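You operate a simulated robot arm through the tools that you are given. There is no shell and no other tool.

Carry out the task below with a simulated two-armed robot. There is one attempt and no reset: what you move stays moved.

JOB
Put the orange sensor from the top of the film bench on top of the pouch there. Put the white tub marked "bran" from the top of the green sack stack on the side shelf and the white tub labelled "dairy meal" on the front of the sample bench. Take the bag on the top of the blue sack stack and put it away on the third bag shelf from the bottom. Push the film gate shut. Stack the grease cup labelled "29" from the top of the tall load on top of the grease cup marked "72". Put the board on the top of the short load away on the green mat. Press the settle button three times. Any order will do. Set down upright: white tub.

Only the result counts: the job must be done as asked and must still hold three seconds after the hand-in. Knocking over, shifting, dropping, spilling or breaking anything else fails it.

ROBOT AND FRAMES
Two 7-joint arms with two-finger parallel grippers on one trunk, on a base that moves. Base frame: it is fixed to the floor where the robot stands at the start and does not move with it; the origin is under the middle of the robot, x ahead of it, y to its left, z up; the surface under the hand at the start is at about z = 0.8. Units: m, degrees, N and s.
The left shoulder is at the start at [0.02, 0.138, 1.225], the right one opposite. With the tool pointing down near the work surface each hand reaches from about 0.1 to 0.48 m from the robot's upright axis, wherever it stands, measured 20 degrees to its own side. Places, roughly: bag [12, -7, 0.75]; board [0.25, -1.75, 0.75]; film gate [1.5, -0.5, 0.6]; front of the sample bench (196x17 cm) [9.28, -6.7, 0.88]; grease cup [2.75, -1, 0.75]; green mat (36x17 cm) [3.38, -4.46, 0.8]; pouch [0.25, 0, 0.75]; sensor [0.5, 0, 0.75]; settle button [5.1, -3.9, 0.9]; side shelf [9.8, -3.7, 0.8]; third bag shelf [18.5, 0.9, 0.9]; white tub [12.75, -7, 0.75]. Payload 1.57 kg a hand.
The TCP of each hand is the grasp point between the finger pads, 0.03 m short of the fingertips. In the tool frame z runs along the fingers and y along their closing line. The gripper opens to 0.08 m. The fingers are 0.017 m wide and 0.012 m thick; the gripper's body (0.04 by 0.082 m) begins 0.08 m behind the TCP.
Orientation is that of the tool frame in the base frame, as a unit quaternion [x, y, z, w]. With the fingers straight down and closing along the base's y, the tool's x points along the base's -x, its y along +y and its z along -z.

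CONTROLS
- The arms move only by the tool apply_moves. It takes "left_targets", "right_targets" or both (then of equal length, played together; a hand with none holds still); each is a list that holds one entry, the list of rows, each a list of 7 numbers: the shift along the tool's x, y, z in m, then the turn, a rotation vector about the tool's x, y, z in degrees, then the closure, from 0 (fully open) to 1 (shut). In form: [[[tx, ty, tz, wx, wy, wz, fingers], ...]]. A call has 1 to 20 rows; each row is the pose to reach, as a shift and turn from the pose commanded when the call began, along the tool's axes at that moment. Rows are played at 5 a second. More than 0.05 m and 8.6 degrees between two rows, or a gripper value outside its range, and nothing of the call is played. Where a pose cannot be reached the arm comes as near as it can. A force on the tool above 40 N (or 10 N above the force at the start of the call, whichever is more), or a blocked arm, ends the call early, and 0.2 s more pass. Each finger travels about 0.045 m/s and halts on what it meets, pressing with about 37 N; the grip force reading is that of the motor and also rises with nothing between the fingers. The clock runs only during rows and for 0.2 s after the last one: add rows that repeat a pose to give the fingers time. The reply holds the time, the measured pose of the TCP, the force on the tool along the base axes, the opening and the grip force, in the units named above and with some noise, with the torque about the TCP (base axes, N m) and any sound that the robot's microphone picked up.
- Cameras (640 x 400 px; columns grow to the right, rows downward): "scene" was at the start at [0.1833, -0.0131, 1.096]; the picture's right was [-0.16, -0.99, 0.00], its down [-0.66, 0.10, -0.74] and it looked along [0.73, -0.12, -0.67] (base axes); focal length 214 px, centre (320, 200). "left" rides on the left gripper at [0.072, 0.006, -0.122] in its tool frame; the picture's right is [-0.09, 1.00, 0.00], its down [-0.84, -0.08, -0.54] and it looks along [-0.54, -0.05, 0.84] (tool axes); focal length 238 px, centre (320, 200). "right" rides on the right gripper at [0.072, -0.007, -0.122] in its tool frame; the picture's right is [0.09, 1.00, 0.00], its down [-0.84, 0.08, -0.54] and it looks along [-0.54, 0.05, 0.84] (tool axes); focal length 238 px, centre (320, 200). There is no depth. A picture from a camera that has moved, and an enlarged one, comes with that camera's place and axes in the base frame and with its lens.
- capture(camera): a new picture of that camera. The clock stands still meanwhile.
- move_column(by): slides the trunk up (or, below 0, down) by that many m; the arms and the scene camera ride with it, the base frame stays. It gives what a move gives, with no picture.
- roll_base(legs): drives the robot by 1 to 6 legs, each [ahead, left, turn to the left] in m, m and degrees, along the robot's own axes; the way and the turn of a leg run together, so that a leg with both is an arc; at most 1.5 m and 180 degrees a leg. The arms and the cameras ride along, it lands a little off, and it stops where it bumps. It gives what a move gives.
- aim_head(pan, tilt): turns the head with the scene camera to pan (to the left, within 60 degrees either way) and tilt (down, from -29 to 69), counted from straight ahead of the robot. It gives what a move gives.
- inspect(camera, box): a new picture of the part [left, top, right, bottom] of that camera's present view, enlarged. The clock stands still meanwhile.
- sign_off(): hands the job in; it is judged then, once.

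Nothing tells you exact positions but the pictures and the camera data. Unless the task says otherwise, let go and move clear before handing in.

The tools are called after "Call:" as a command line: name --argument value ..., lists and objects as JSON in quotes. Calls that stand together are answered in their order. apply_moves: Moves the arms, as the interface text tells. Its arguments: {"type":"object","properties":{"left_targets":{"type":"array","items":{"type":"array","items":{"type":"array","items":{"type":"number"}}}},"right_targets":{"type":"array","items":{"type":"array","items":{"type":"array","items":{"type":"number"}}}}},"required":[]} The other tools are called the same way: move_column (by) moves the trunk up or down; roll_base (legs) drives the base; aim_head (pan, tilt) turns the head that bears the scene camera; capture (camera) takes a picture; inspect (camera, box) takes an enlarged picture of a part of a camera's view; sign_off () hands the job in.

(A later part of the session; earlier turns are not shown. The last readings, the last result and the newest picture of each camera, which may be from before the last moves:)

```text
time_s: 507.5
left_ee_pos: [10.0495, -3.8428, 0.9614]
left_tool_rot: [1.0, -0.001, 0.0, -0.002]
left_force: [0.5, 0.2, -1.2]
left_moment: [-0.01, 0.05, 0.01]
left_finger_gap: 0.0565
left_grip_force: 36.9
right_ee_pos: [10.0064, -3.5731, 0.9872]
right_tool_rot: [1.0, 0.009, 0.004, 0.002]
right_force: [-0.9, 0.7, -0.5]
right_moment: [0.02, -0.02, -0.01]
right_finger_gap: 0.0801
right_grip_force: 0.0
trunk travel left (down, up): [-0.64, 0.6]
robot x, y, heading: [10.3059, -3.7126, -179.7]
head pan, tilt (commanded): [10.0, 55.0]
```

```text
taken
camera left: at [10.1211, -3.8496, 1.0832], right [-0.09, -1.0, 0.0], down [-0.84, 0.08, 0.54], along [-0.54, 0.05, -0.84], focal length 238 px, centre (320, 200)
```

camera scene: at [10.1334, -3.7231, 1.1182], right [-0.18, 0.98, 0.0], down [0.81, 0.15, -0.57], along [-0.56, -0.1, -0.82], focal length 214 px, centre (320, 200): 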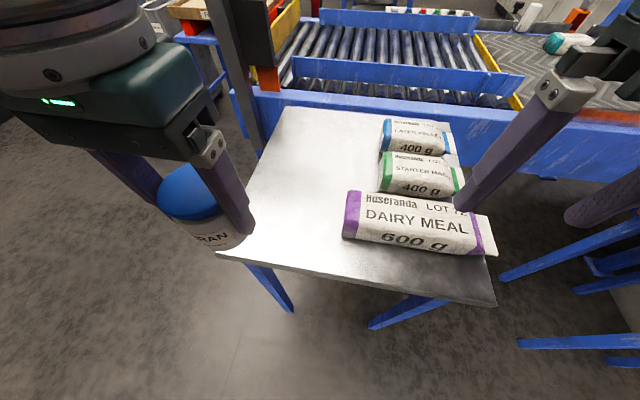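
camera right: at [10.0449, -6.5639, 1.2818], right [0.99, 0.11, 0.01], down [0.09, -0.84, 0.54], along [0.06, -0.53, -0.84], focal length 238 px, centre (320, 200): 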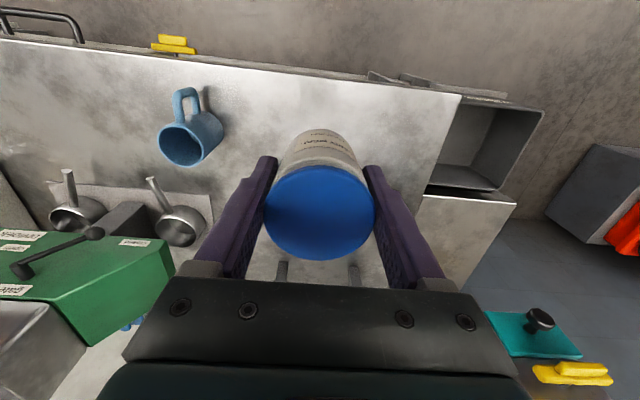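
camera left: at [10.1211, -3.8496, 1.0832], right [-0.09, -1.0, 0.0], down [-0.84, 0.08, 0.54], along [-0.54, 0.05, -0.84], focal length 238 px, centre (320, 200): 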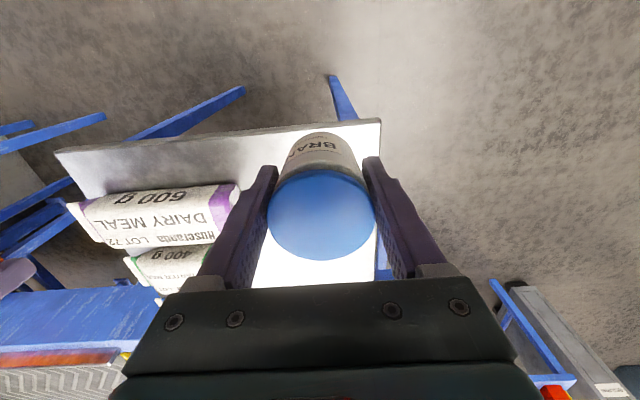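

Free strip confirmed. Moving the BRAN tub over (9.92,-3.82) and lowering to just above the shelf.

Call:
apply_moves --left_targets '[[[-0.035, -0.006, 0, 0, 0, 0, 1], [-0.07, -0.012, 0, 0, 0, 0, 1], [-0.105, -0.018, 0, 0, 0, 0, 1], [-0.13, -0.023, 0.01, 0, 0, 0, 1], [-0.13, -0.023, 0.05, 0, 0, 0, 1], [-0.13, -0.023, 0.09, 0, 0, 0, 1], [-0.13, -0.023, 0.12, 0, 0, 0, 1], [-0.13, -0.023, 0.12, 0, 0, 0, 1]]]'

Call:
inspect --camera "scene" --box '[180, 90, 400, 270]'

```text
time_s: 509.3
left_ee_pos: [9.9195, -3.8192, 0.8398]
left_tool_rot: [1.0, 0.0, 0.001, 0.0]
left_force: [-0.1, 0.8, -1.8]
left_moment: [0.0, 0.0, 0.02]
left_finger_gap: 0.0567
left_grip_force: 37.1
right_ee_pos: [10.0065, -3.5729, 0.9886]
right_tool_rot: [1.0, 0.009, 0.003, 0.003]
right_force: [-0.4, -0.1, -0.6]
right_moment: [0.01, -0.04, 0.02]
right_finger_gap: 0.0803
right_grip_force: 0.1
trunk travel left (down, up): [-0.64, 0.6]
robot x, y, heading: [10.2998, -3.7076, -179.8]
head pan, tilt (commanded): [10.0, 55.0]
```

```text
2.22 times, centred on (290, 180) of scene
camera zoom: at [10.1335, -3.7232, 1.1181], right [-0.18, 0.98, 0.0], down [0.81, 0.15, -0.57], along [-0.56, -0.1, -0.82], focal length 477 px, centre (387, 244)
```

zoom: 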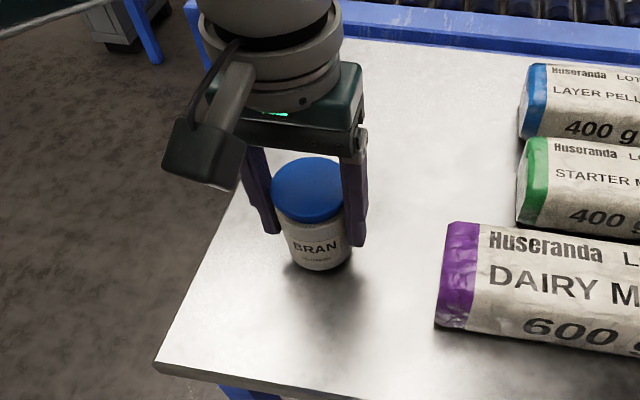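

Creeping down to contact.

Call:
apply_moves --left_targets '[[[0, 0, 0.006, 0, 0, 0, 1], [0, 0, 0.012, 0, 0, 0, 1], [0, 0, 0.014, 0, 0, 0, 1], [0, 0, 0.014, 0, 0, 0, 1]]]'

Call:
apply_moves --left_targets '[[[0, 0, 0.002, 0, 0, 0, 1], [0, 0, 0.004, 0, 0, 0, 1], [0, 0, 0.004, 0, 0, 0, 1]]]'

```text
time_s: 510.3
left_ee_pos: [9.9188, -3.8204, 0.8283]
left_tool_rot: [1.0, -0.001, -0.002, 0.0]
left_force: [6.0, 0.3, 31.7]
left_moment: [0.1, 0.27, -0.16]
left_finger_gap: 0.0564
left_grip_force: 36.5
right_ee_pos: [10.004, -3.5751, 0.9903]
right_tool_rot: [1.0, 0.009, 0.003, 0.002]
right_force: [-1.2, -0.5, 0.7]
right_moment: [0.01, 0.0, 0.01]
right_finger_gap: 0.08
right_grip_force: 0.1
trunk travel left (down, up): [-0.64, 0.6]
robot x, y, heading: [10.3038, -3.7094, -179.5]
head pan, tilt (commanded): [10.0, 55.0]
```

```text
time_s: 511.1
left_ee_pos: [9.9171, -3.8194, 0.8228]
left_tool_rot: [1.0, -0.001, -0.002, -0.001]
left_force: [2.5, 1.3, 29.7]
left_moment: [0.05, 0.29, -0.04]
left_finger_gap: 0.0562
left_grip_force: 36.5
right_ee_pos: [10.0049, -3.5737, 0.9893]
right_tool_rot: [1.0, 0.01, 0.002, 0.003]
right_force: [-0.1, 0.2, 0.4]
right_moment: [0.01, 0.01, -0.01]
right_finger_gap: 0.08
right_grip_force: 0.0
trunk travel left (down, up): [-0.64, 0.6]
robot x, y, heading: [10.3015, -3.7114, -179.6]
head pan, tilt (commanded): [10.0, 55.0]
```

Contact made (the tub slid a few mm in the grip, harmless). Easing off and releasing.

Call:
apply_moves --left_targets '[[[0, 0, -0.002, 0, 0, 0, 1], [0, 0, -0.003, 0, 0, 0, 1], [0, 0, -0.003, 0, 0, 0, 1]]]'

```text
time_s: 511.9
left_ee_pos: [9.9213, -3.82, 0.8241]
left_tool_rot: [1.0, -0.003, 0.002, 0.0]
left_force: [-0.2, -0.8, -1.3]
left_moment: [0.02, -0.02, -0.01]
left_finger_gap: 0.0563
left_grip_force: 37.1
right_ee_pos: [10.0055, -3.5736, 0.9889]
right_tool_rot: [1.0, 0.01, 0.003, 0.003]
right_force: [0.6, 0.2, -0.4]
right_moment: [0.0, 0.01, -0.01]
right_finger_gap: 0.08
right_grip_force: 0.0
trunk travel left (down, up): [-0.64, 0.6]
robot x, y, heading: [10.3014, -3.7128, -179.8]
head pan, tilt (commanded): [10.0, 55.0]
```

Call:
apply_moves --left_targets '[[[0, 0, 0.0008, 0, 0, 0, 1], [0, 0, 0.0008, 0, 0, 0, 0.8], [0, 0, 0.0008, 0, 0, 0, 0.5], [0, 0, 0.0008, 0, 0, 0, 0.2], [0, 0, 0.0008, 0, 0, 0, 0], [0, 0, 0.0008, 0, 0, 0, 0]]]'

Call:
inspect --camera "scene" --box '[180, 90, 400, 270]'

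```text
time_s: 513.3
left_ee_pos: [9.9197, -3.8194, 0.8248]
left_tool_rot: [1.0, -0.001, 0.0, -0.001]
left_force: [0.2, 0.3, 0.1]
left_moment: [0.02, 0.0, 0.03]
left_finger_gap: 0.0801
left_grip_force: 0.1
right_ee_pos: [10.0056, -3.5733, 0.9889]
right_tool_rot: [1.0, 0.01, 0.004, 0.003]
right_force: [0.6, -0.1, 0.5]
right_moment: [-0.02, -0.01, 0.03]
right_finger_gap: 0.0803
right_grip_force: 0.1
trunk travel left (down, up): [-0.64, 0.6]
robot x, y, heading: [10.3037, -3.7144, -179.7]
head pan, tilt (commanded): [10.0, 55.0]
```

```text
2.22 times, centred on (290, 180) of scene
camera zoom: at [10.1334, -3.7232, 1.1182], right [-0.18, 0.98, 0.0], down [0.81, 0.15, -0.57], along [-0.56, -0.1, -0.82], focal length 477 px, centre (387, 244)
```

zoom: 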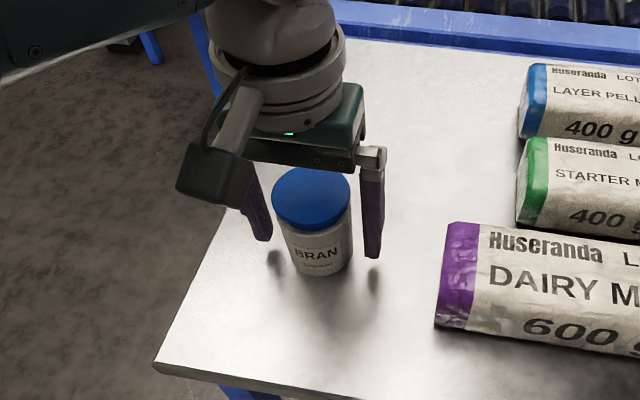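

BRAN stands upright on the side shelf. Lifting off and backing away.

Call:
apply_moves --left_targets '[[[0, 0, -0.03, 0, 0, 0, 0], [0, 0, -0.07, 0, 0, 0, 0], [0, 0, -0.11, 0, 0, 0, 0], [0.04, 0.01, -0.13, 0, 0, 0, 0], [0.08, 0.02, -0.13, 0, 0, 0, 0], [0.11, 0.02, -0.13, 0, 0, 0, 0]]]'

Call:
roll_base --legs '[[-0.45, 0, 0]]'

Call:
capture --camera "scene"

```text
time_s: 514.7
left_ee_pos: [10.03, -3.8403, 0.9555]
left_tool_rot: [1.0, -0.001, 0.0, 0.0]
left_force: [0.1, 0.2, 0.4]
left_moment: [-0.03, -0.03, 0.03]
left_finger_gap: 0.0799
left_grip_force: 0.1
right_ee_pos: [10.0058, -3.5726, 0.989]
right_tool_rot: [1.0, 0.01, 0.004, 0.003]
right_force: [0.1, 0.0, -1.1]
right_moment: [0.0, -0.02, -0.02]
right_finger_gap: 0.0798
right_grip_force: 0.0
trunk travel left (down, up): [-0.64, 0.6]
robot x, y, heading: [10.2987, -3.7103, -179.5]
head pan, tilt (commanded): [10.0, 55.0]
```

```text
time_s: 517.5
left_ee_pos: [10.4847, -3.8376, 0.9554]
left_tool_rot: [1.0, 0.005, 0.001, -0.001]
left_force: [-0.4, 0.2, 0.4]
left_moment: [0.02, 0.03, 0.0]
left_finger_gap: 0.0799
left_grip_force: 0.0
right_ee_pos: [10.4573, -3.5718, 0.9883]
right_tool_rot: [1.0, 0.016, 0.003, 0.002]
right_force: [-0.2, -0.2, 0.3]
right_moment: [0.0, 0.0, -0.02]
right_finger_gap: 0.08
right_grip_force: 0.1
trunk travel left (down, up): [-0.64, 0.6]
robot x, y, heading: [10.757, -3.7051, -178.9]
head pan, tilt (commanded): [10.0, 55.0]
```

```text
taken
camera scene: at [10.5868, -3.7201, 1.1182], right [-0.19, 0.98, 0.0], down [0.8, 0.16, -0.57], along [-0.56, -0.11, -0.82], focal length 214 px, centre (320, 200)
```

scene: 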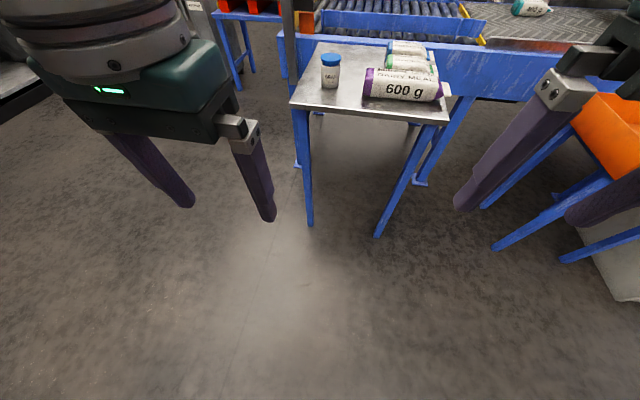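

Both tubs are placed. Now back to the blue sack stack for the 600 g bag.

Call:
move_column --by 0.2

Call:
roll_base --legs '[[0, 0, 89], [1.15, 0, 0], [1.1, 0, 0], [0, 1.2, 0]]'

Call:
aim_head --pan 0 --tilt 40

Call:
capture --camera "scene"

```text
time_s: 519.6
left_ee_pos: [10.4847, -3.8379, 1.1552]
left_tool_rot: [1.0, 0.005, 0.001, -0.001]
left_force: [-0.6, -0.3, -0.1]
left_moment: [0.0, 0.0, -0.01]
left_finger_gap: 0.08
left_grip_force: 0.0
right_ee_pos: [10.4581, -3.5719, 1.1887]
right_tool_rot: [1.0, 0.016, 0.004, 0.002]
right_force: [-0.3, 0.5, -1.2]
right_moment: [-0.01, -0.02, 0.02]
right_finger_gap: 0.08
right_grip_force: 0.1
trunk travel left (down, up): [-0.84, 0.4]
robot x, y, heading: [10.7554, -3.7053, -178.9]
head pan, tilt (commanded): [10.0, 55.0]
```

```text
time_s: 540.2
left_ee_pos: [12.1551, -6.167, 1.1561]
left_tool_rot: [0.69, 0.724, -0.001, -0.001]
left_force: [0.3, 0.3, 0.1]
left_moment: [0.02, 0.03, -0.02]
left_finger_gap: 0.0801
left_grip_force: 0.2
right_ee_pos: [11.8896, -6.2034, 1.1899]
right_tool_rot: [0.683, 0.731, 0.004, -0.001]
right_force: [0.0, -0.5, 0.2]
right_moment: [-0.02, 0.02, -0.01]
right_finger_gap: 0.0802
right_grip_force: 0.1
trunk travel left (down, up): [-0.84, 0.4]
robot x, y, heading: [12.012, -5.9013, -87.0]
head pan, tilt (commanded): [10.0, 55.0]
```

```text
time_s: 541.0
left_ee_pos: [12.1552, -6.1659, 1.1562]
left_tool_rot: [0.69, 0.723, -0.001, -0.001]
left_force: [0.6, -0.5, -0.3]
left_moment: [-0.02, 0.0, 0.01]
left_finger_gap: 0.0797
left_grip_force: 0.1
right_ee_pos: [11.8903, -6.2026, 1.1881]
right_tool_rot: [0.683, 0.731, 0.004, -0.001]
right_force: [-1.1, 0.5, 0.1]
right_moment: [0.01, -0.01, 0.01]
right_finger_gap: 0.0801
right_grip_force: 0.2
trunk travel left (down, up): [-0.84, 0.4]
robot x, y, heading: [12.0119, -5.901, -86.8]
head pan, tilt (commanded): [0.0, 40.0]
```

```text
taken
camera scene: at [12.0229, -6.0838, 1.3388], right [-1.0, -0.05, 0.0], down [-0.03, 0.64, -0.77], along [0.04, -0.76, -0.64], focal length 214 px, centre (320, 200)
```

scene: 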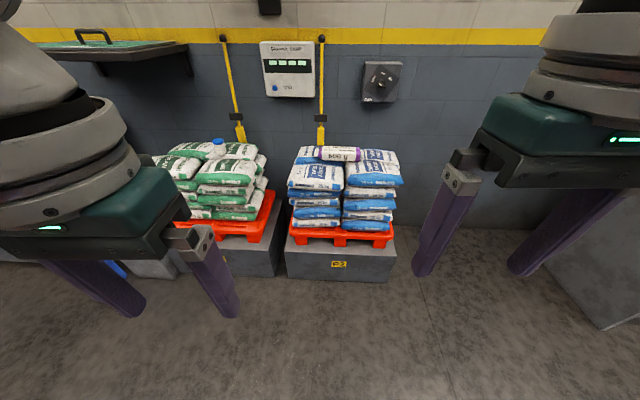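

The bag is at about (11.98,-7.10), top z≈0.81. Since how I grip it depends on the destination shelf, I'll first turn and look toward (18.5,0.9).

Call:
roll_base --legs '[[0, 0, 135]]'

Call:
move_column --by 0.3

Call:
aim_head --pan 0 --tilt 5

Call:
capture --camera "scene"

```text
time_s: 546.9
left_ee_pos: [12.1125, -5.6138, 1.1563]
left_tool_rot: [-0.383, 0.924, -0.001, 0.0]
left_force: [1.0, 0.1, -0.3]
left_moment: [0.01, 0.01, -0.01]
left_finger_gap: 0.0802
left_grip_force: 0.0
right_ee_pos: [12.3193, -5.7848, 1.1896]
right_tool_rot: [-0.393, 0.92, 0.0, -0.004]
right_force: [0.1, -0.4, 0.6]
right_moment: [0.03, 0.01, 0.04]
right_finger_gap: 0.08
right_grip_force: 0.0
trunk travel left (down, up): [-0.84, 0.4]
robot x, y, heading: [12.0131, -5.8992, 45.5]
head pan, tilt (commanded): [0.0, 40.0]
```

```text
time_s: 549.9
left_ee_pos: [12.1128, -5.6128, 1.4555]
left_tool_rot: [-0.384, 0.923, 0.0, 0.0]
left_force: [0.1, 0.1, -0.2]
left_moment: [-0.02, 0.01, 0.01]
left_finger_gap: 0.08
left_grip_force: 0.0
right_ee_pos: [12.3176, -5.7848, 1.4882]
right_tool_rot: [-0.393, 0.919, 0.001, -0.004]
right_force: [0.2, -0.3, 0.7]
right_moment: [0.0, 0.0, -0.03]
right_finger_gap: 0.0801
right_grip_force: 0.2
trunk travel left (down, up): [-1.14, 0.1]
robot x, y, heading: [12.0149, -5.899, 45.7]
head pan, tilt (commanded): [0.0, 40.0]
```

```text
time_s: 550.9
left_ee_pos: [12.1121, -5.6137, 1.455]
left_tool_rot: [-0.383, 0.924, -0.001, 0.001]
left_force: [-0.1, 0.1, -0.9]
left_moment: [0.0, -0.03, 0.0]
left_finger_gap: 0.0801
left_grip_force: 0.0
right_ee_pos: [12.3171, -5.7833, 1.4895]
right_tool_rot: [-0.394, 0.919, 0.001, -0.004]
right_force: [-0.6, 0.0, -0.3]
right_moment: [-0.04, 0.02, 0.01]
right_finger_gap: 0.0798
right_grip_force: 0.0
trunk travel left (down, up): [-1.14, 0.1]
robot x, y, heading: [12.0125, -5.8966, 45.7]
head pan, tilt (commanded): [0.0, 5.0]
```

```text
taken
camera scene: at [12.1473, -5.7625, 1.6945], right [0.71, -0.7, 0.0], down [-0.06, -0.06, -1.0], along [0.7, 0.71, -0.09], focal length 214 px, centre (320, 200)
```

scene: 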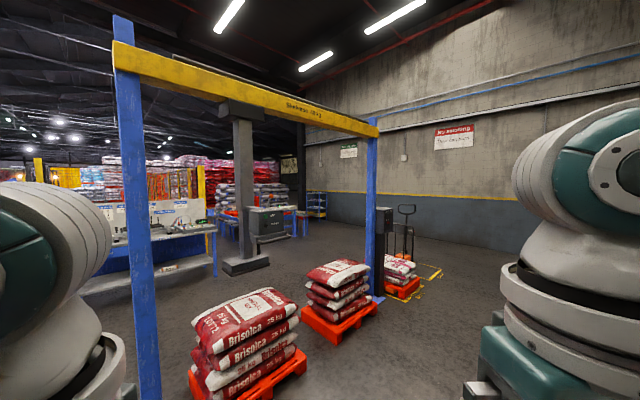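

A blue rack is visible far off at exactly the right bearing. Zooming.

Call:
inspect --camera "scene" --box '[276, 175, 356, 235]'

Call:
inspect --camera "scene" --box '[300, 185, 336, 225]'

```text
6.67 times, centred on (316, 205) of scene
camera zoom: at [12.1473, -5.7625, 1.6945], right [0.71, -0.7, 0.0], down [-0.06, -0.06, -1.0], along [0.7, 0.71, -0.09], focal length 1430 px, centre (347, 167)
```

zoom: 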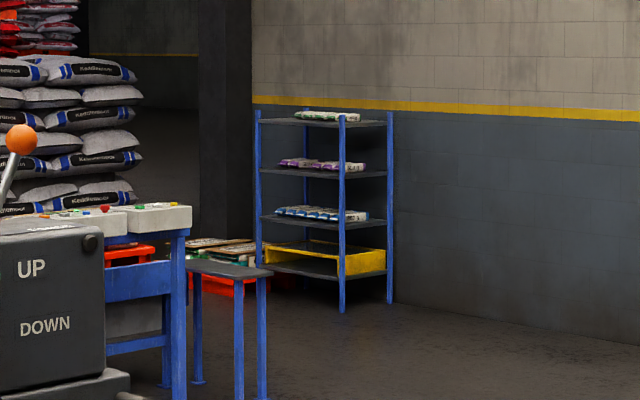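

```text
10.00 times, centred on (318, 205) of scene
camera zoom: at [12.1473, -5.7625, 1.6945], right [0.71, -0.7, 0.0], down [-0.06, -0.06, -1.0], along [0.7, 0.71, -0.09], focal length 2145 px, centre (340, 150)
```

zoom: 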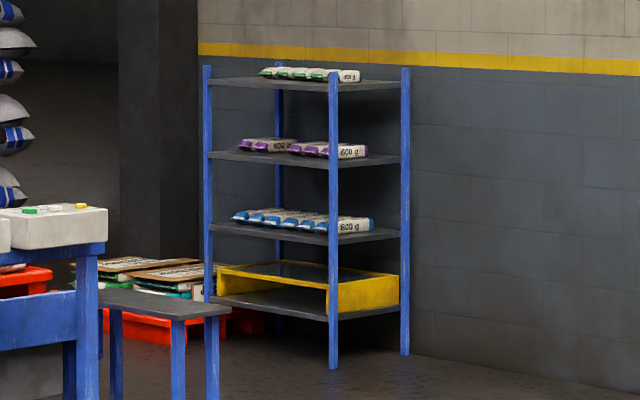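

The rack has four shelves about 0.32 m apart; the third holds the purple-ended bags like this one. I'll need a tilted hand to insert it, so I'll first pick the bag from above and later re-grip it near the rack. Back to the blue stack.

Call:
roll_base --legs '[[0, 0, -135.7], [0.5, 0.08, 0]]'

Call:
move_column --by -0.3

Call:
aim_head --pan 0 --tilt 45

Call:
capture --camera "scene"

Call:
inspect --camera "scene" --box '[250, 130, 430, 250]'

```text
time_s: 559.5
left_ee_pos: [12.1894, -6.6724, 1.4554]
left_tool_rot: [0.723, 0.691, -0.001, -0.001]
left_force: [0.3, 0.2, 0.0]
left_moment: [0.02, 0.0, 0.01]
left_finger_gap: 0.0801
left_grip_force: 0.1
right_ee_pos: [11.922, -6.684, 1.4886]
right_tool_rot: [0.716, 0.698, 0.004, 0.0]
right_force: [-0.7, 0.0, 0.6]
right_moment: [0.02, -0.04, -0.01]
right_finger_gap: 0.08
right_grip_force: 0.0
trunk travel left (down, up): [-1.14, 0.1]
robot x, y, heading: [12.0704, -6.3915, -92.3]
head pan, tilt (commanded): [0.0, 5.0]
```

```text
time_s: 562.5
left_ee_pos: [12.19, -6.671, 1.1554]
left_tool_rot: [0.723, 0.691, -0.001, -0.001]
left_force: [0.9, 0.5, 0.1]
left_moment: [0.0, 0.02, 0.0]
left_finger_gap: 0.0802
left_grip_force: 0.1
right_ee_pos: [11.9239, -6.6852, 1.1887]
right_tool_rot: [0.716, 0.698, 0.004, 0.0]
right_force: [-0.6, -0.2, -0.5]
right_moment: [0.01, -0.03, 0.02]
right_finger_gap: 0.0801
right_grip_force: 0.0
trunk travel left (down, up): [-0.84, 0.4]
robot x, y, heading: [12.0732, -6.3949, -92.1]
head pan, tilt (commanded): [0.0, 5.0]
```

```text
time_s: 563.5
left_ee_pos: [12.1893, -6.6715, 1.1561]
left_tool_rot: [0.723, 0.691, 0.0, -0.002]
left_force: [0.2, 0.2, -1.0]
left_moment: [-0.03, 0.01, 0.03]
left_finger_gap: 0.0803
left_grip_force: 0.0
right_ee_pos: [11.9224, -6.6845, 1.1892]
right_tool_rot: [0.716, 0.698, 0.005, 0.0]
right_force: [-0.5, -0.9, 0.1]
right_moment: [0.01, -0.01, 0.01]
right_finger_gap: 0.0801
right_grip_force: 0.0
trunk travel left (down, up): [-0.84, 0.4]
robot x, y, heading: [12.0683, -6.3913, -91.9]
head pan, tilt (commanded): [0.0, 45.0]
```

```text
taken
camera scene: at [12.0659, -6.574, 1.3317], right [-1.0, 0.04, 0.0], down [0.03, 0.71, -0.71], along [-0.03, -0.71, -0.71], focal length 214 px, centre (320, 200)
```

scene: 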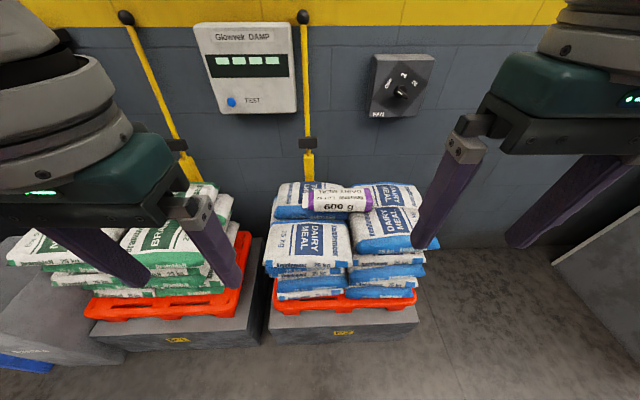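

```text
3.33 times, centred on (340, 190) of scene
camera zoom: at [12.0659, -6.574, 1.3317], right [-1.0, 0.04, 0.0], down [0.03, 0.71, -0.71], along [-0.03, -0.71, -0.71], focal length 715 px, centre (253, 233)
```

zoom: 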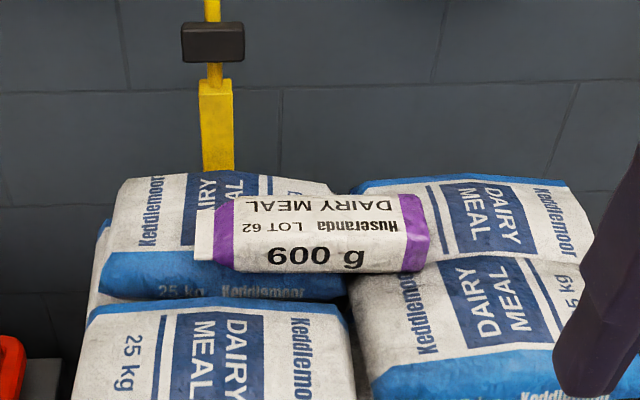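

The bag lies along x at about (11.975,-7.085). I'll turn the right wrist 90° for a grip across its width, then move in.

Call:
apply_moves --right_targets '[[[0, 0, 0, 0, 0, -8, 0], [0, 0, 0, 0, 0, -16, 0], [0, 0, 0, 0, 0, -24, 0], [0, 0, 0, 0, 0, -32, 0], [0, 0, 0, 0, 0, -40, 0], [0, 0, 0, 0, 0, -48, 0], [0, 0, 0, 0, 0, -56, 0], [0, 0, 0, 0, 0, -64, 0], [0, 0, 0, 0, 0, -72, 0], [0, 0, 0, 0, 0, -80, 0], [0, 0, 0, 0, 0, -88, 0], [0, 0, 0, 0, 0, -90, 0]]]'

Call:
roll_base --legs '[[0, 0.03, 2], [0.2, 0, 0], [0.08, 0, 0]]'

Call:
move_column --by -0.2

Call:
aim_head --pan 0 --tilt 55

Call:
capture --camera "scene"

Call:
capture --camera "right"

```text
time_s: 566.1
left_ee_pos: [12.1903, -6.6719, 1.1559]
left_tool_rot: [0.722, 0.691, -0.001, 0.0]
left_force: [0.6, 0.2, -0.5]
left_moment: [-0.02, -0.02, 0.01]
left_finger_gap: 0.0798
left_grip_force: 0.2
right_ee_pos: [11.9217, -6.6829, 1.1893]
right_tool_rot: [0.011, 1.0, 0.003, 0.003]
right_force: [0.6, -0.3, 0.7]
right_moment: [0.03, -0.01, 0.0]
right_finger_gap: 0.0801
right_grip_force: 0.1
trunk travel left (down, up): [-0.84, 0.4]
robot x, y, heading: [12.0705, -6.3937, -92.1]
head pan, tilt (commanded): [0.0, 45.0]
```

```text
time_s: 568.8
left_ee_pos: [12.228, -6.9464, 1.1556]
left_tool_rot: [0.711, 0.703, 0.0, -0.001]
left_force: [1.5, -0.3, -0.7]
left_moment: [0.01, 0.02, -0.02]
left_finger_gap: 0.0798
left_grip_force: 0.0
right_ee_pos: [11.9606, -6.9672, 1.1891]
right_tool_rot: [-0.004, 1.0, 0.003, 0.002]
right_force: [-0.2, -0.2, -0.4]
right_moment: [-0.01, 0.03, 0.0]
right_finger_gap: 0.0802
right_grip_force: 0.1
trunk travel left (down, up): [-0.84, 0.4]
robot x, y, heading: [12.0972, -6.6743, -90.6]
head pan, tilt (commanded): [0.0, 45.0]
```

```text
time_s: 571.0
left_ee_pos: [12.2279, -6.9467, 0.9568]
left_tool_rot: [0.712, 0.702, 0.0, -0.002]
left_force: [-0.4, 0.1, 0.7]
left_moment: [-0.02, 0.0, 0.0]
left_finger_gap: 0.0799
left_grip_force: 0.1
right_ee_pos: [11.96, -6.9671, 0.9888]
right_tool_rot: [-0.004, 1.0, 0.004, 0.003]
right_force: [0.5, -0.4, -0.1]
right_moment: [0.0, 0.0, 0.03]
right_finger_gap: 0.0799
right_grip_force: 0.1
trunk travel left (down, up): [-0.64, 0.6]
robot x, y, heading: [12.1037, -6.6718, -90.4]
head pan, tilt (commanded): [0.0, 45.0]
```

```text
time_s: 571.7
left_ee_pos: [12.2276, -6.946, 0.9566]
left_tool_rot: [0.712, 0.702, 0.0, -0.002]
left_force: [0.7, 0.5, 0.3]
left_moment: [-0.01, 0.03, -0.02]
left_finger_gap: 0.0798
left_grip_force: 0.1
right_ee_pos: [11.9611, -6.9675, 0.9885]
right_tool_rot: [-0.005, 1.0, 0.004, 0.003]
right_force: [0.0, -0.1, 0.4]
right_moment: [0.02, 0.03, -0.01]
right_finger_gap: 0.0801
right_grip_force: 0.0
trunk travel left (down, up): [-0.64, 0.6]
robot x, y, heading: [12.1036, -6.6735, -90.6]
head pan, tilt (commanded): [0.0, 55.0]
```

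```text
taken
camera scene: at [12.1005, -6.8442, 1.1182], right [-1.0, 0.0, 0.0], down [0.0, 0.82, -0.57], along [0.0, -0.57, -0.82], focal length 214 px, centre (320, 200)
```

scene: 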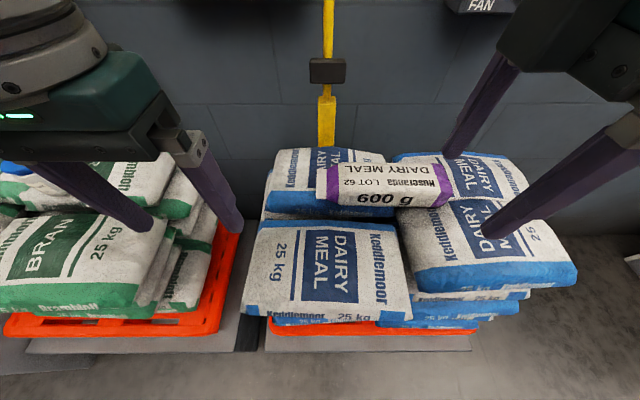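

```text
taken
camera right: at [11.8898, -6.9758, 1.1098], right [-0.1, 0.99, 0.01], down [0.83, 0.08, 0.55], along [0.54, 0.06, -0.84], focal length 238 px, centre (320, 200)
```

right: 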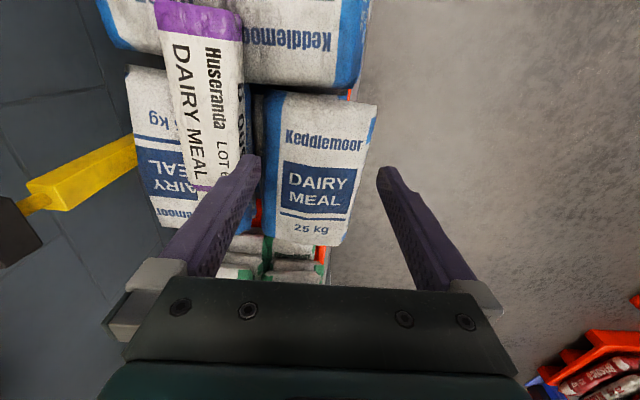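

Call:
inspect --camera "scene" --box '[300, 140, 470, 225]'

Call:
inspect --camera "right" --box '[130, 0, 290, 200]'

```text
3.76 times, centred on (385, 182) of scene
camera zoom: at [12.1005, -6.8442, 1.1182], right [-1.0, 0.0, 0.0], down [0.0, 0.82, -0.57], along [0.0, -0.57, -0.82], focal length 807 px, centre (75, 266)
```

zoom: 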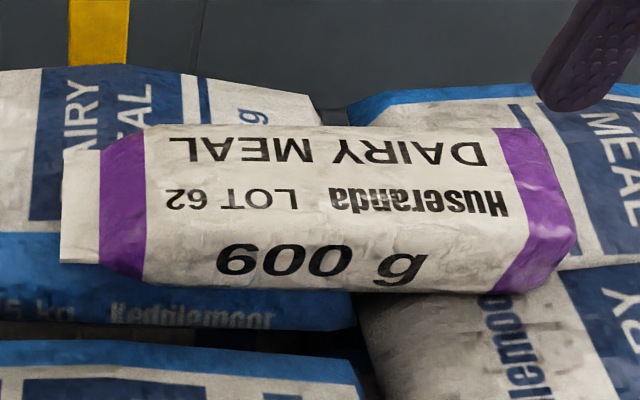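

```text
2.00 times, centred on (210, 100) of right
camera zoom: at [11.8898, -6.9758, 1.1098], right [-0.1, 0.99, 0.01], down [0.83, 0.08, 0.55], along [0.54, 0.06, -0.84], focal length 477 px, centre (540, 400)
```

zoom: 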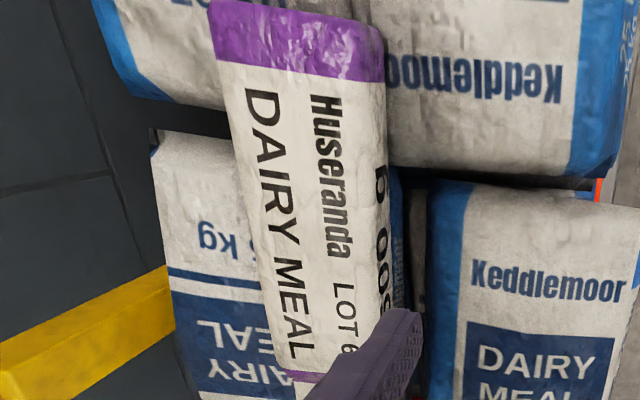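

The bag is about 70–75 mm wide, so centring must be precise. I'll hover directly above it and check with the wrist camera.

Call:
apply_moves --right_targets '[[[-0.002, -0.035, 0.01, 0, 0, 0, 0], [-0.004, -0.07, 0.02, 0, 0, 0, 0], [-0.005, -0.105, 0.03, 0, 0, 0, 0], [-0.0067, -0.1346, 0.04, 0, 0, 0, 0], [-0.0067, -0.1346, 0.0585, 0, 0, 0, 0], [-0.0067, -0.1346, 0.0585, 0, 0, 0, 0]]]'

Call:
capture --camera "right"

Call:
inspect --camera "scene" --box '[300, 110, 470, 225]'

```text
time_s: 573.1
left_ee_pos: [12.2273, -6.9458, 0.9559]
left_tool_rot: [0.711, 0.703, 0.0, -0.001]
left_force: [0.1, -0.4, 0.7]
left_moment: [0.02, 0.02, -0.01]
left_finger_gap: 0.0798
left_grip_force: 0.0
right_ee_pos: [11.9687, -7.1008, 0.9288]
right_tool_rot: [-0.005, 1.0, 0.003, 0.003]
right_force: [0.1, 0.6, 0.6]
right_moment: [-0.02, 0.04, 0.01]
right_finger_gap: 0.0799
right_grip_force: 0.1
trunk travel left (down, up): [-0.64, 0.6]
robot x, y, heading: [12.1008, -6.6709, -90.4]
head pan, tilt (commanded): [0.0, 55.0]
```

```text
taken
camera right: at [11.8975, -7.1082, 1.0498], right [-0.1, 0.99, 0.01], down [0.83, 0.08, 0.55], along [0.54, 0.06, -0.84], focal length 238 px, centre (320, 200)
```

right: 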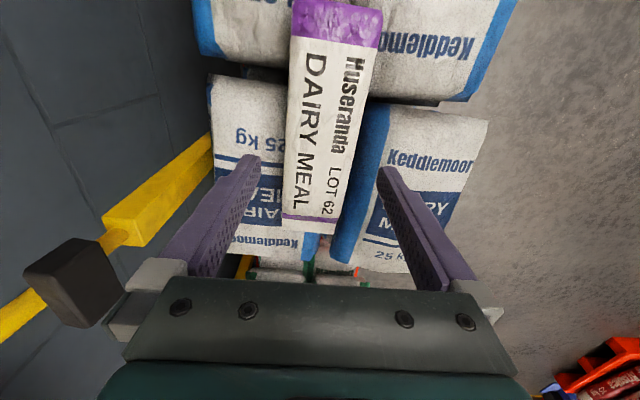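

```text
3.48 times, centred on (385, 168) of scene
camera zoom: at [12.1005, -6.8441, 1.1182], right [-1.0, 0.0, 0.0], down [0.0, 0.82, -0.57], along [0.0, -0.57, -0.82], focal length 746 px, centre (94, 313)
```

zoom: 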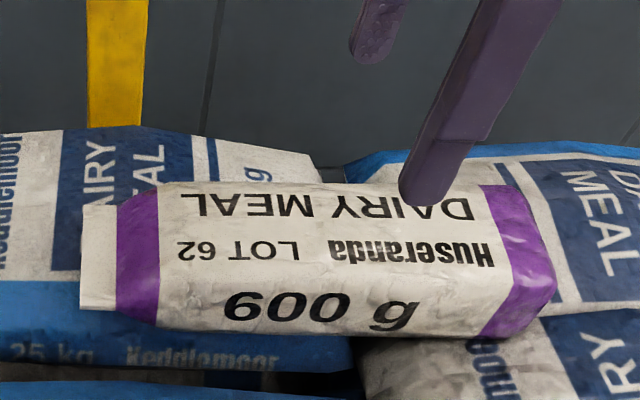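

Call:
inspect --camera "right" --box '[240, 60, 400, 180]'

Call:
inspect --camera "right" --box '[260, 0, 420, 120]'

```text
3.33 times, centred on (320, 120) of right
camera zoom: at [11.8975, -7.1082, 1.0498], right [-0.1, 0.99, 0.01], down [0.83, 0.08, 0.55], along [0.54, 0.06, -0.84], focal length 794 px, centre (320, 467)
```

zoom: 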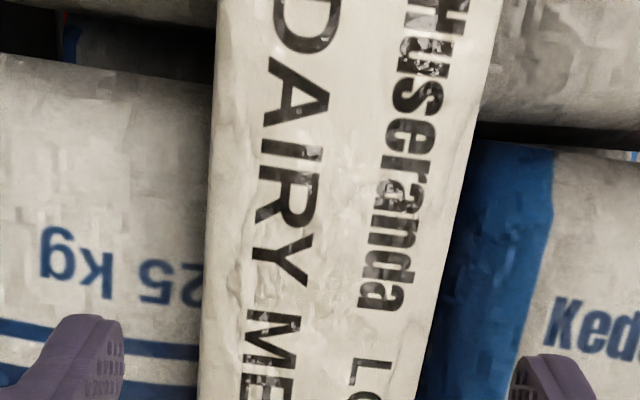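

```text
3.33 times, centred on (340, 60) of right
camera zoom: at [11.8975, -7.1082, 1.0498], right [-0.1, 0.99, 0.01], down [0.83, 0.08, 0.55], along [0.54, 0.06, -0.84], focal length 794 px, centre (253, 667)
```

zoom: 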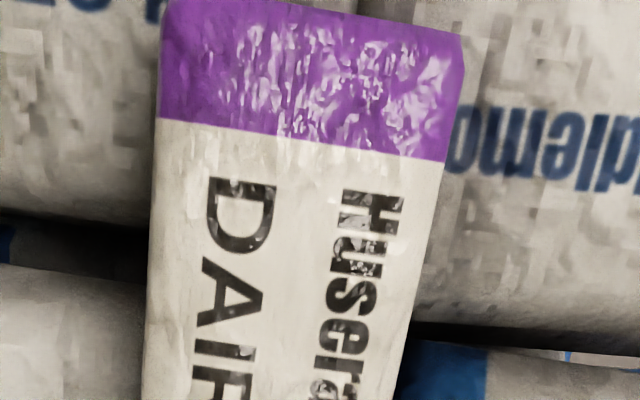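

Measured more carefully: the bag's top is at z≈0.83 and it is about 65 mm wide, centred at y≈-7.097. I'll correct 3.5 mm and 1.4°, then descend slowly.

Call:
apply_moves --right_targets '[[[0, 0.0035, 0.0, 0, 0, 1.4, 0], [0, 0.0035, 0.03, 0, 0, 1.4, 0], [0, 0.0035, 0.06, 0, 0, 1.4, 0], [0, 0.0035, 0.06, 0, 0, 1.4, 0]]]'

Call:
capture --camera "right"

Call:
inspect --camera "scene" --box '[300, 110, 470, 225]'

```text
time_s: 574.1
left_ee_pos: [12.227, -6.9459, 0.9556]
left_tool_rot: [0.711, 0.703, 0.0, -0.002]
left_force: [0.6, -0.5, -0.1]
left_moment: [0.01, 0.02, 0.01]
left_finger_gap: 0.0798
left_grip_force: 0.1
right_ee_pos: [11.9693, -7.0979, 0.8705]
right_tool_rot: [0.007, 1.0, 0.003, 0.002]
right_force: [0.5, -0.6, -0.3]
right_moment: [0.02, 0.02, 0.01]
right_finger_gap: 0.08
right_grip_force: 0.1
trunk travel left (down, up): [-0.64, 0.6]
robot x, y, heading: [12.0997, -6.6723, -90.3]
head pan, tilt (commanded): [0.0, 55.0]
```

```text
taken
camera right: at [11.8985, -7.1037, 0.9908], right [-0.08, 1.0, 0.01], down [0.84, 0.06, 0.55], along [0.54, 0.05, -0.84], focal length 238 px, centre (320, 200)
```

right: 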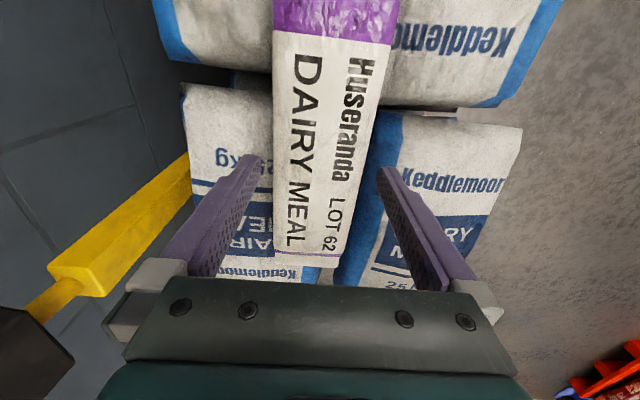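

```text
3.48 times, centred on (385, 168) of scene
camera zoom: at [12.1005, -6.8442, 1.1182], right [-1.0, 0.0, 0.0], down [0.0, 0.82, -0.57], along [0.0, -0.57, -0.82], focal length 746 px, centre (94, 313)
```

zoom: 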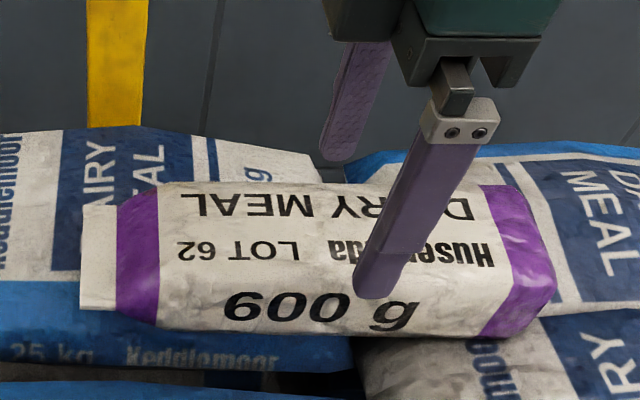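

Clear on both sides. Continuing down in small steps.

Call:
apply_moves --right_targets '[[[0, 0, 0.012, 0, 0, 0, 0], [0, 0, 0.024, 0, 0, 0, 0], [0, 0, 0.036, 0, 0, 0, 0], [0, 0, 0.045, 0, 0, 0, 0], [0, 0, 0.045, 0, 0, 0, 0]]]'

Call:
inspect --camera "scene" --box '[300, 110, 470, 225]'

```text
time_s: 575.3
left_ee_pos: [12.228, -6.9479, 0.9558]
left_tool_rot: [0.712, 0.703, -0.001, 0.0]
left_force: [0.3, -0.3, -0.2]
left_moment: [-0.01, -0.01, 0.01]
left_finger_gap: 0.0801
left_grip_force: 0.1
right_ee_pos: [11.9667, -7.0895, 0.8321]
right_tool_rot: [0.008, 1.0, 0.002, 0.002]
right_force: [-0.2, -3.0, 1.2]
right_moment: [-0.09, -0.04, -0.02]
right_finger_gap: 0.08
right_grip_force: 0.1
right hand out of reach, approached as far as the arm can: row 3, 4, 5
trunk travel left (down, up): [-0.64, 0.6]
robot x, y, heading: [12.0966, -6.6714, -90.6]
head pan, tilt (commanded): [0.0, 55.0]
```

```text
3.48 times, centred on (385, 168) of scene
camera zoom: at [12.1004, -6.8447, 1.1183], right [-1.0, 0.0, 0.0], down [0.0, 0.82, -0.57], along [0.0, -0.57, -0.82], focal length 746 px, centre (94, 313)
```

zoom: 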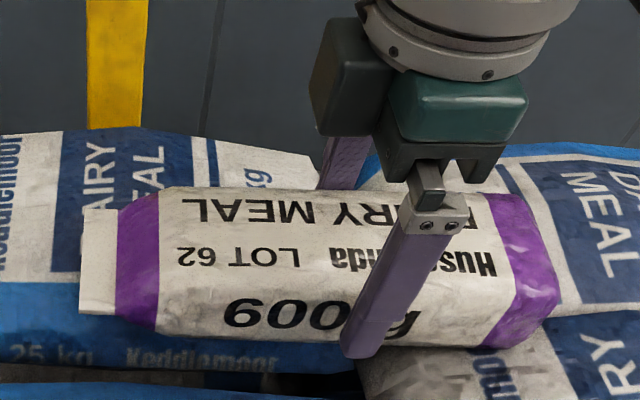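

The arm is at its reach limit here. I'll go back up and bring the base closer first.

Call:
apply_moves --right_targets '[[[0, 0, -0.02, 0, 0, 0, 0], [0, 0, -0.05, 0, 0, 0, 0], [0, 0, -0.09, 0, 0, 0, 0], [0, 0, -0.12, 0, 0, 0, 0], [0, 0.03, -0.13, 0, 0, 0, 0], [0, 0.06, -0.13, 0, 0, 0, 0], [0, 0.09, -0.13, 0, 0, 0, 0], [0, 0.09, -0.13, 0, 0, 0, 0]]]'

Call:
capture --camera "scene"

```text
time_s: 577.1
left_ee_pos: [12.2281, -6.946, 0.9565]
left_tool_rot: [0.711, 0.703, 0.0, -0.002]
left_force: [1.1, -0.1, 0.3]
left_moment: [0.0, -0.01, -0.01]
left_finger_gap: 0.0801
left_grip_force: 0.0
right_ee_pos: [11.9676, -7.0016, 0.9619]
right_tool_rot: [0.008, 1.0, 0.003, 0.002]
right_force: [0.0, 0.7, -0.2]
right_moment: [-0.01, 0.0, -0.02]
right_finger_gap: 0.0801
right_grip_force: 0.0
trunk travel left (down, up): [-0.64, 0.6]
robot x, y, heading: [12.1037, -6.6711, -90.5]
head pan, tilt (commanded): [0.0, 55.0]
```

```text
taken
camera scene: at [12.1005, -6.8442, 1.1182], right [-1.0, 0.0, 0.0], down [0.0, 0.82, -0.57], along [0.0, -0.57, -0.82], focal length 214 px, centre (320, 200)
```

scene: 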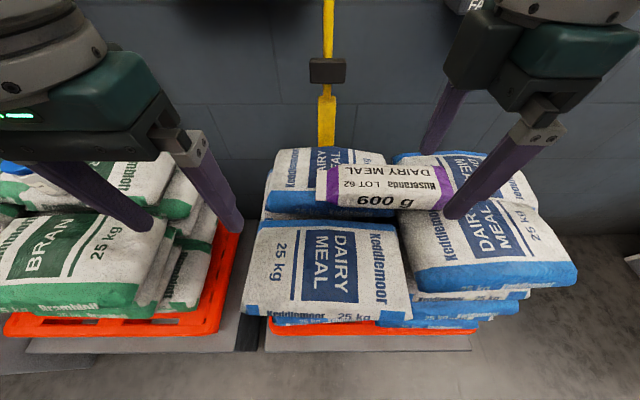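

Lowering the trunk will lengthen the level reach. I'll raise both hands first, then lower the trunk 0.12 m.

Call:
apply_moves --right_targets '[[[0, 0, -0.03, 0, 0, 0, 0], [0, 0, -0.06, 0, 0, 0, 0], [0, 0, -0.09, 0, 0, 0, 0], [0, 0, -0.09, 0, 0, 0, 0]]]' --left_targets '[[[0.01, 0, -0.03, 0, 0, 0, 0], [0.02, 0, -0.06, 0, 0, 0, 0], [0.03, 0, -0.09, 0, 0, 0, 0], [0.03, 0, -0.09, 0, 0, 0, 0]]]'

Call:
move_column --by -0.12

Call:
roll_base --legs '[[0.025, 0, 0]]'

Call:
capture --camera "right"

Call:
capture --camera "scene"

```text
time_s: 578.1
left_ee_pos: [12.2296, -6.9164, 1.0472]
left_tool_rot: [0.711, 0.704, 0.001, 0.0]
left_force: [0.2, -0.4, -0.9]
left_moment: [-0.03, 0.01, -0.02]
left_finger_gap: 0.0801
left_grip_force: 0.0
right_ee_pos: [11.9668, -7.001, 1.0531]
right_tool_rot: [0.008, 1.0, 0.003, 0.003]
right_force: [0.4, -0.4, 0.0]
right_moment: [0.02, 0.0, 0.03]
right_finger_gap: 0.0797
right_grip_force: 0.1
trunk travel left (down, up): [-0.64, 0.6]
robot x, y, heading: [12.1003, -6.6711, -90.5]
head pan, tilt (commanded): [0.0, 55.0]
```

```text
time_s: 579.6
left_ee_pos: [12.2293, -6.9174, 0.9269]
left_tool_rot: [0.712, 0.703, 0.0, -0.002]
left_force: [-0.3, 0.4, -1.4]
left_moment: [-0.01, 0.04, 0.0]
left_finger_gap: 0.0798
left_grip_force: 0.1
right_ee_pos: [11.967, -7.0011, 0.9321]
right_tool_rot: [0.008, 1.0, 0.003, 0.003]
right_force: [-0.1, -0.2, -1.0]
right_moment: [0.02, 0.0, -0.01]
right_finger_gap: 0.0801
right_grip_force: 0.0
trunk travel left (down, up): [-0.52, 0.72]
robot x, y, heading: [12.104, -6.6739, -90.3]
head pan, tilt (commanded): [0.0, 55.0]
```

```text
time_s: 580.4
left_ee_pos: [12.2289, -6.9433, 0.9275]
left_tool_rot: [0.712, 0.702, -0.001, 0.0]
left_force: [1.0, 0.0, -0.6]
left_moment: [-0.01, -0.02, 0.0]
left_finger_gap: 0.0798
left_grip_force: 0.1
right_ee_pos: [11.9674, -7.0271, 0.9338]
right_tool_rot: [0.008, 1.0, 0.003, 0.002]
right_force: [-0.2, 0.2, 0.7]
right_moment: [0.0, 0.03, 0.03]
right_finger_gap: 0.08
right_grip_force: 0.1
trunk travel left (down, up): [-0.52, 0.72]
robot x, y, heading: [12.1007, -6.6996, -90.3]
head pan, tilt (commanded): [0.0, 55.0]
```

```text
taken
camera right: at [11.8956, -7.0331, 1.0538], right [-0.08, 1.0, 0.01], down [0.83, 0.06, 0.55], along [0.55, 0.05, -0.84], focal length 238 px, centre (320, 200)
```

right: 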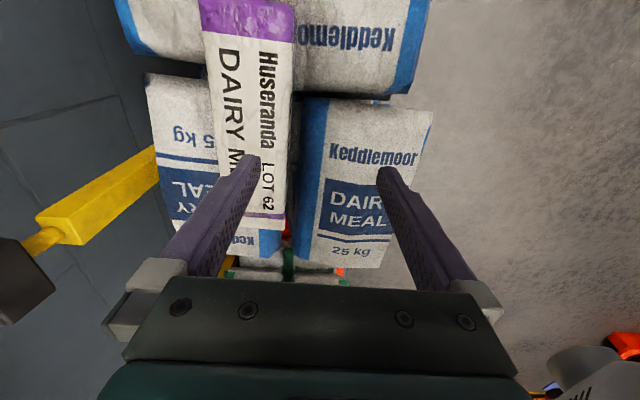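

```text
taken
camera scene: at [12.1004, -6.87, 0.9982], right [-1.0, 0.0, 0.0], down [0.0, 0.82, -0.57], along [0.0, -0.57, -0.82], focal length 214 px, centre (320, 200)
```

scene: 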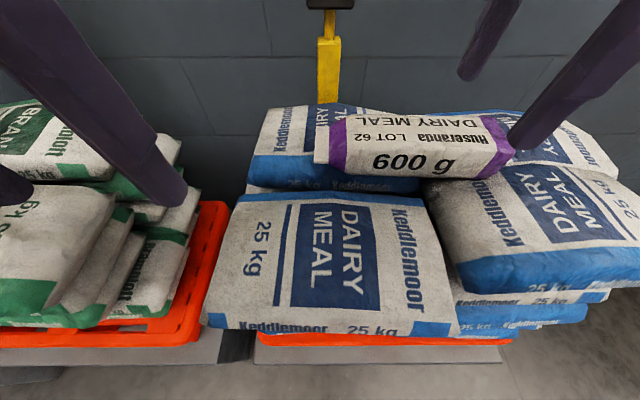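

Call:
apply_moves --right_targets '[[[-0.001, -0.035, 0, 0, 0, 0, 0], [-0.003, -0.07, 0, 0, 0, 0, 0], [-0.003, -0.07, 0.03, 0, 0, 0, 0], [-0.003, -0.07, 0.058, 0, 0, 0, 0], [-0.003, -0.07, 0.058, 0, 0, 0, 0]]]'

Call:
inspect --camera "right" --box '[220, 60, 420, 185]'

Call:
inspect --camera "scene" --box '[300, 60, 540, 200]'

```text
time_s: 581.6
left_ee_pos: [12.2283, -6.9435, 0.9265]
left_tool_rot: [0.711, 0.703, 0.0, -0.001]
left_force: [-1.4, 1.0, 0.2]
left_moment: [0.03, 0.0, -0.01]
left_finger_gap: 0.0799
left_grip_force: 0.0
right_ee_pos: [11.9697, -7.0978, 0.8734]
right_tool_rot: [0.007, 1.0, 0.003, 0.002]
right_force: [-0.3, 0.0, -1.2]
right_moment: [-0.01, 0.01, -0.02]
right_finger_gap: 0.0803
right_grip_force: 0.1
trunk travel left (down, up): [-0.52, 0.72]
robot x, y, heading: [12.1011, -6.6979, -90.0]
head pan, tilt (commanded): [0.0, 55.0]
```

```text
3.20 times, centred on (320, 122) of right
camera zoom: at [11.898, -7.1037, 0.9947], right [-0.08, 1.0, 0.01], down [0.83, 0.06, 0.55], along [0.55, 0.05, -0.84], focal length 763 px, centre (320, 448)
```

zoom: 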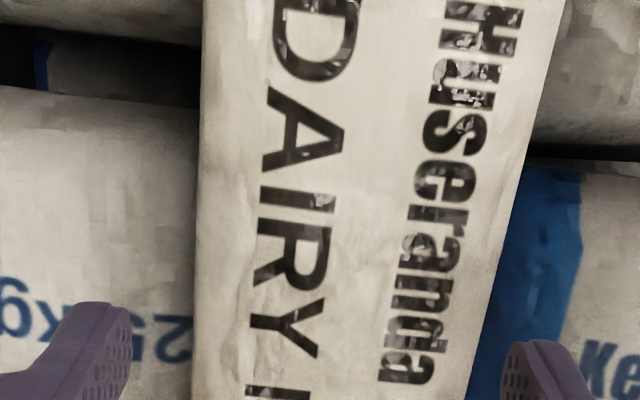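

```text
2.67 times, centred on (420, 130) of scene
camera zoom: at [12.1004, -6.8696, 0.9982], right [-1.0, 0.0, 0.0], down [0.0, 0.82, -0.57], along [0.0, -0.57, -0.82], focal length 572 px, centre (53, 387)
```

zoom: 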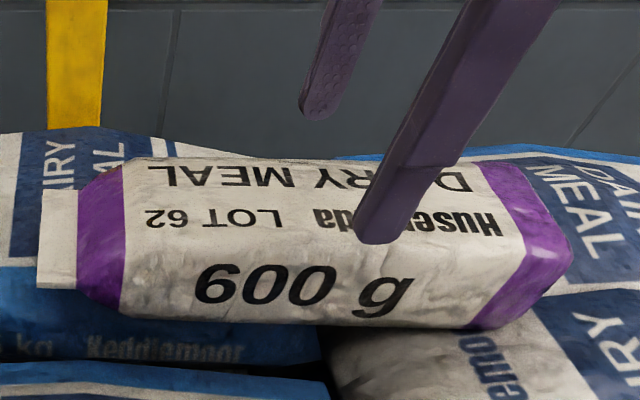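

The bag sits about 3.5 mm to the +y side of the hand. Correcting and descending slowly.

Call:
apply_moves --right_targets '[[[0, 0.0035, 0.0, 0, 0, 0, 0], [0, 0.0035, 0.012, 0, 0, 0, 0], [0, 0.0035, 0.024, 0, 0, 0, 0], [0, 0.0035, 0.024, 0, 0, 0, 0]]]'

Call:
inspect --camera "right" --box '[220, 60, 420, 185]'

```text
time_s: 582.6
left_ee_pos: [12.2295, -6.9436, 0.9269]
left_tool_rot: [0.711, 0.704, 0.0, -0.001]
left_force: [0.2, -0.7, 0.0]
left_moment: [0.01, 0.01, 0.01]
left_finger_gap: 0.0804
left_grip_force: 0.0
right_ee_pos: [11.9706, -7.0918, 0.8508]
right_tool_rot: [0.008, 1.0, 0.003, 0.003]
right_force: [0.2, -0.2, 1.0]
right_moment: [0.0, 0.0, -0.02]
right_finger_gap: 0.0798
right_grip_force: 0.1
trunk travel left (down, up): [-0.52, 0.72]
robot x, y, heading: [12.1009, -6.6969, -90.1]
head pan, tilt (commanded): [0.0, 55.0]
```

```text
3.20 times, centred on (320, 122) of right
camera zoom: at [11.8983, -7.099, 0.971], right [-0.08, 1.0, 0.01], down [0.83, 0.06, 0.55], along [0.54, 0.05, -0.84], focal length 763 px, centre (320, 448)
```

zoom: 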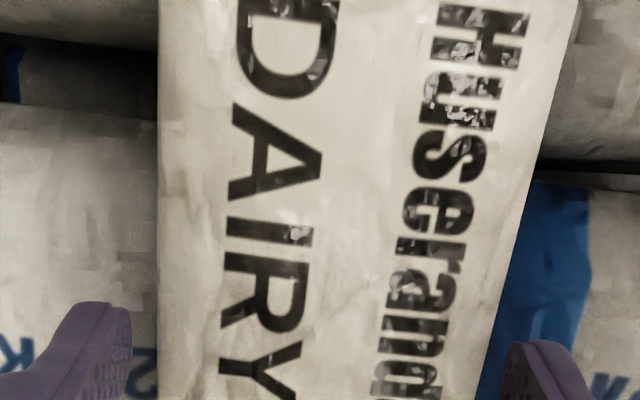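

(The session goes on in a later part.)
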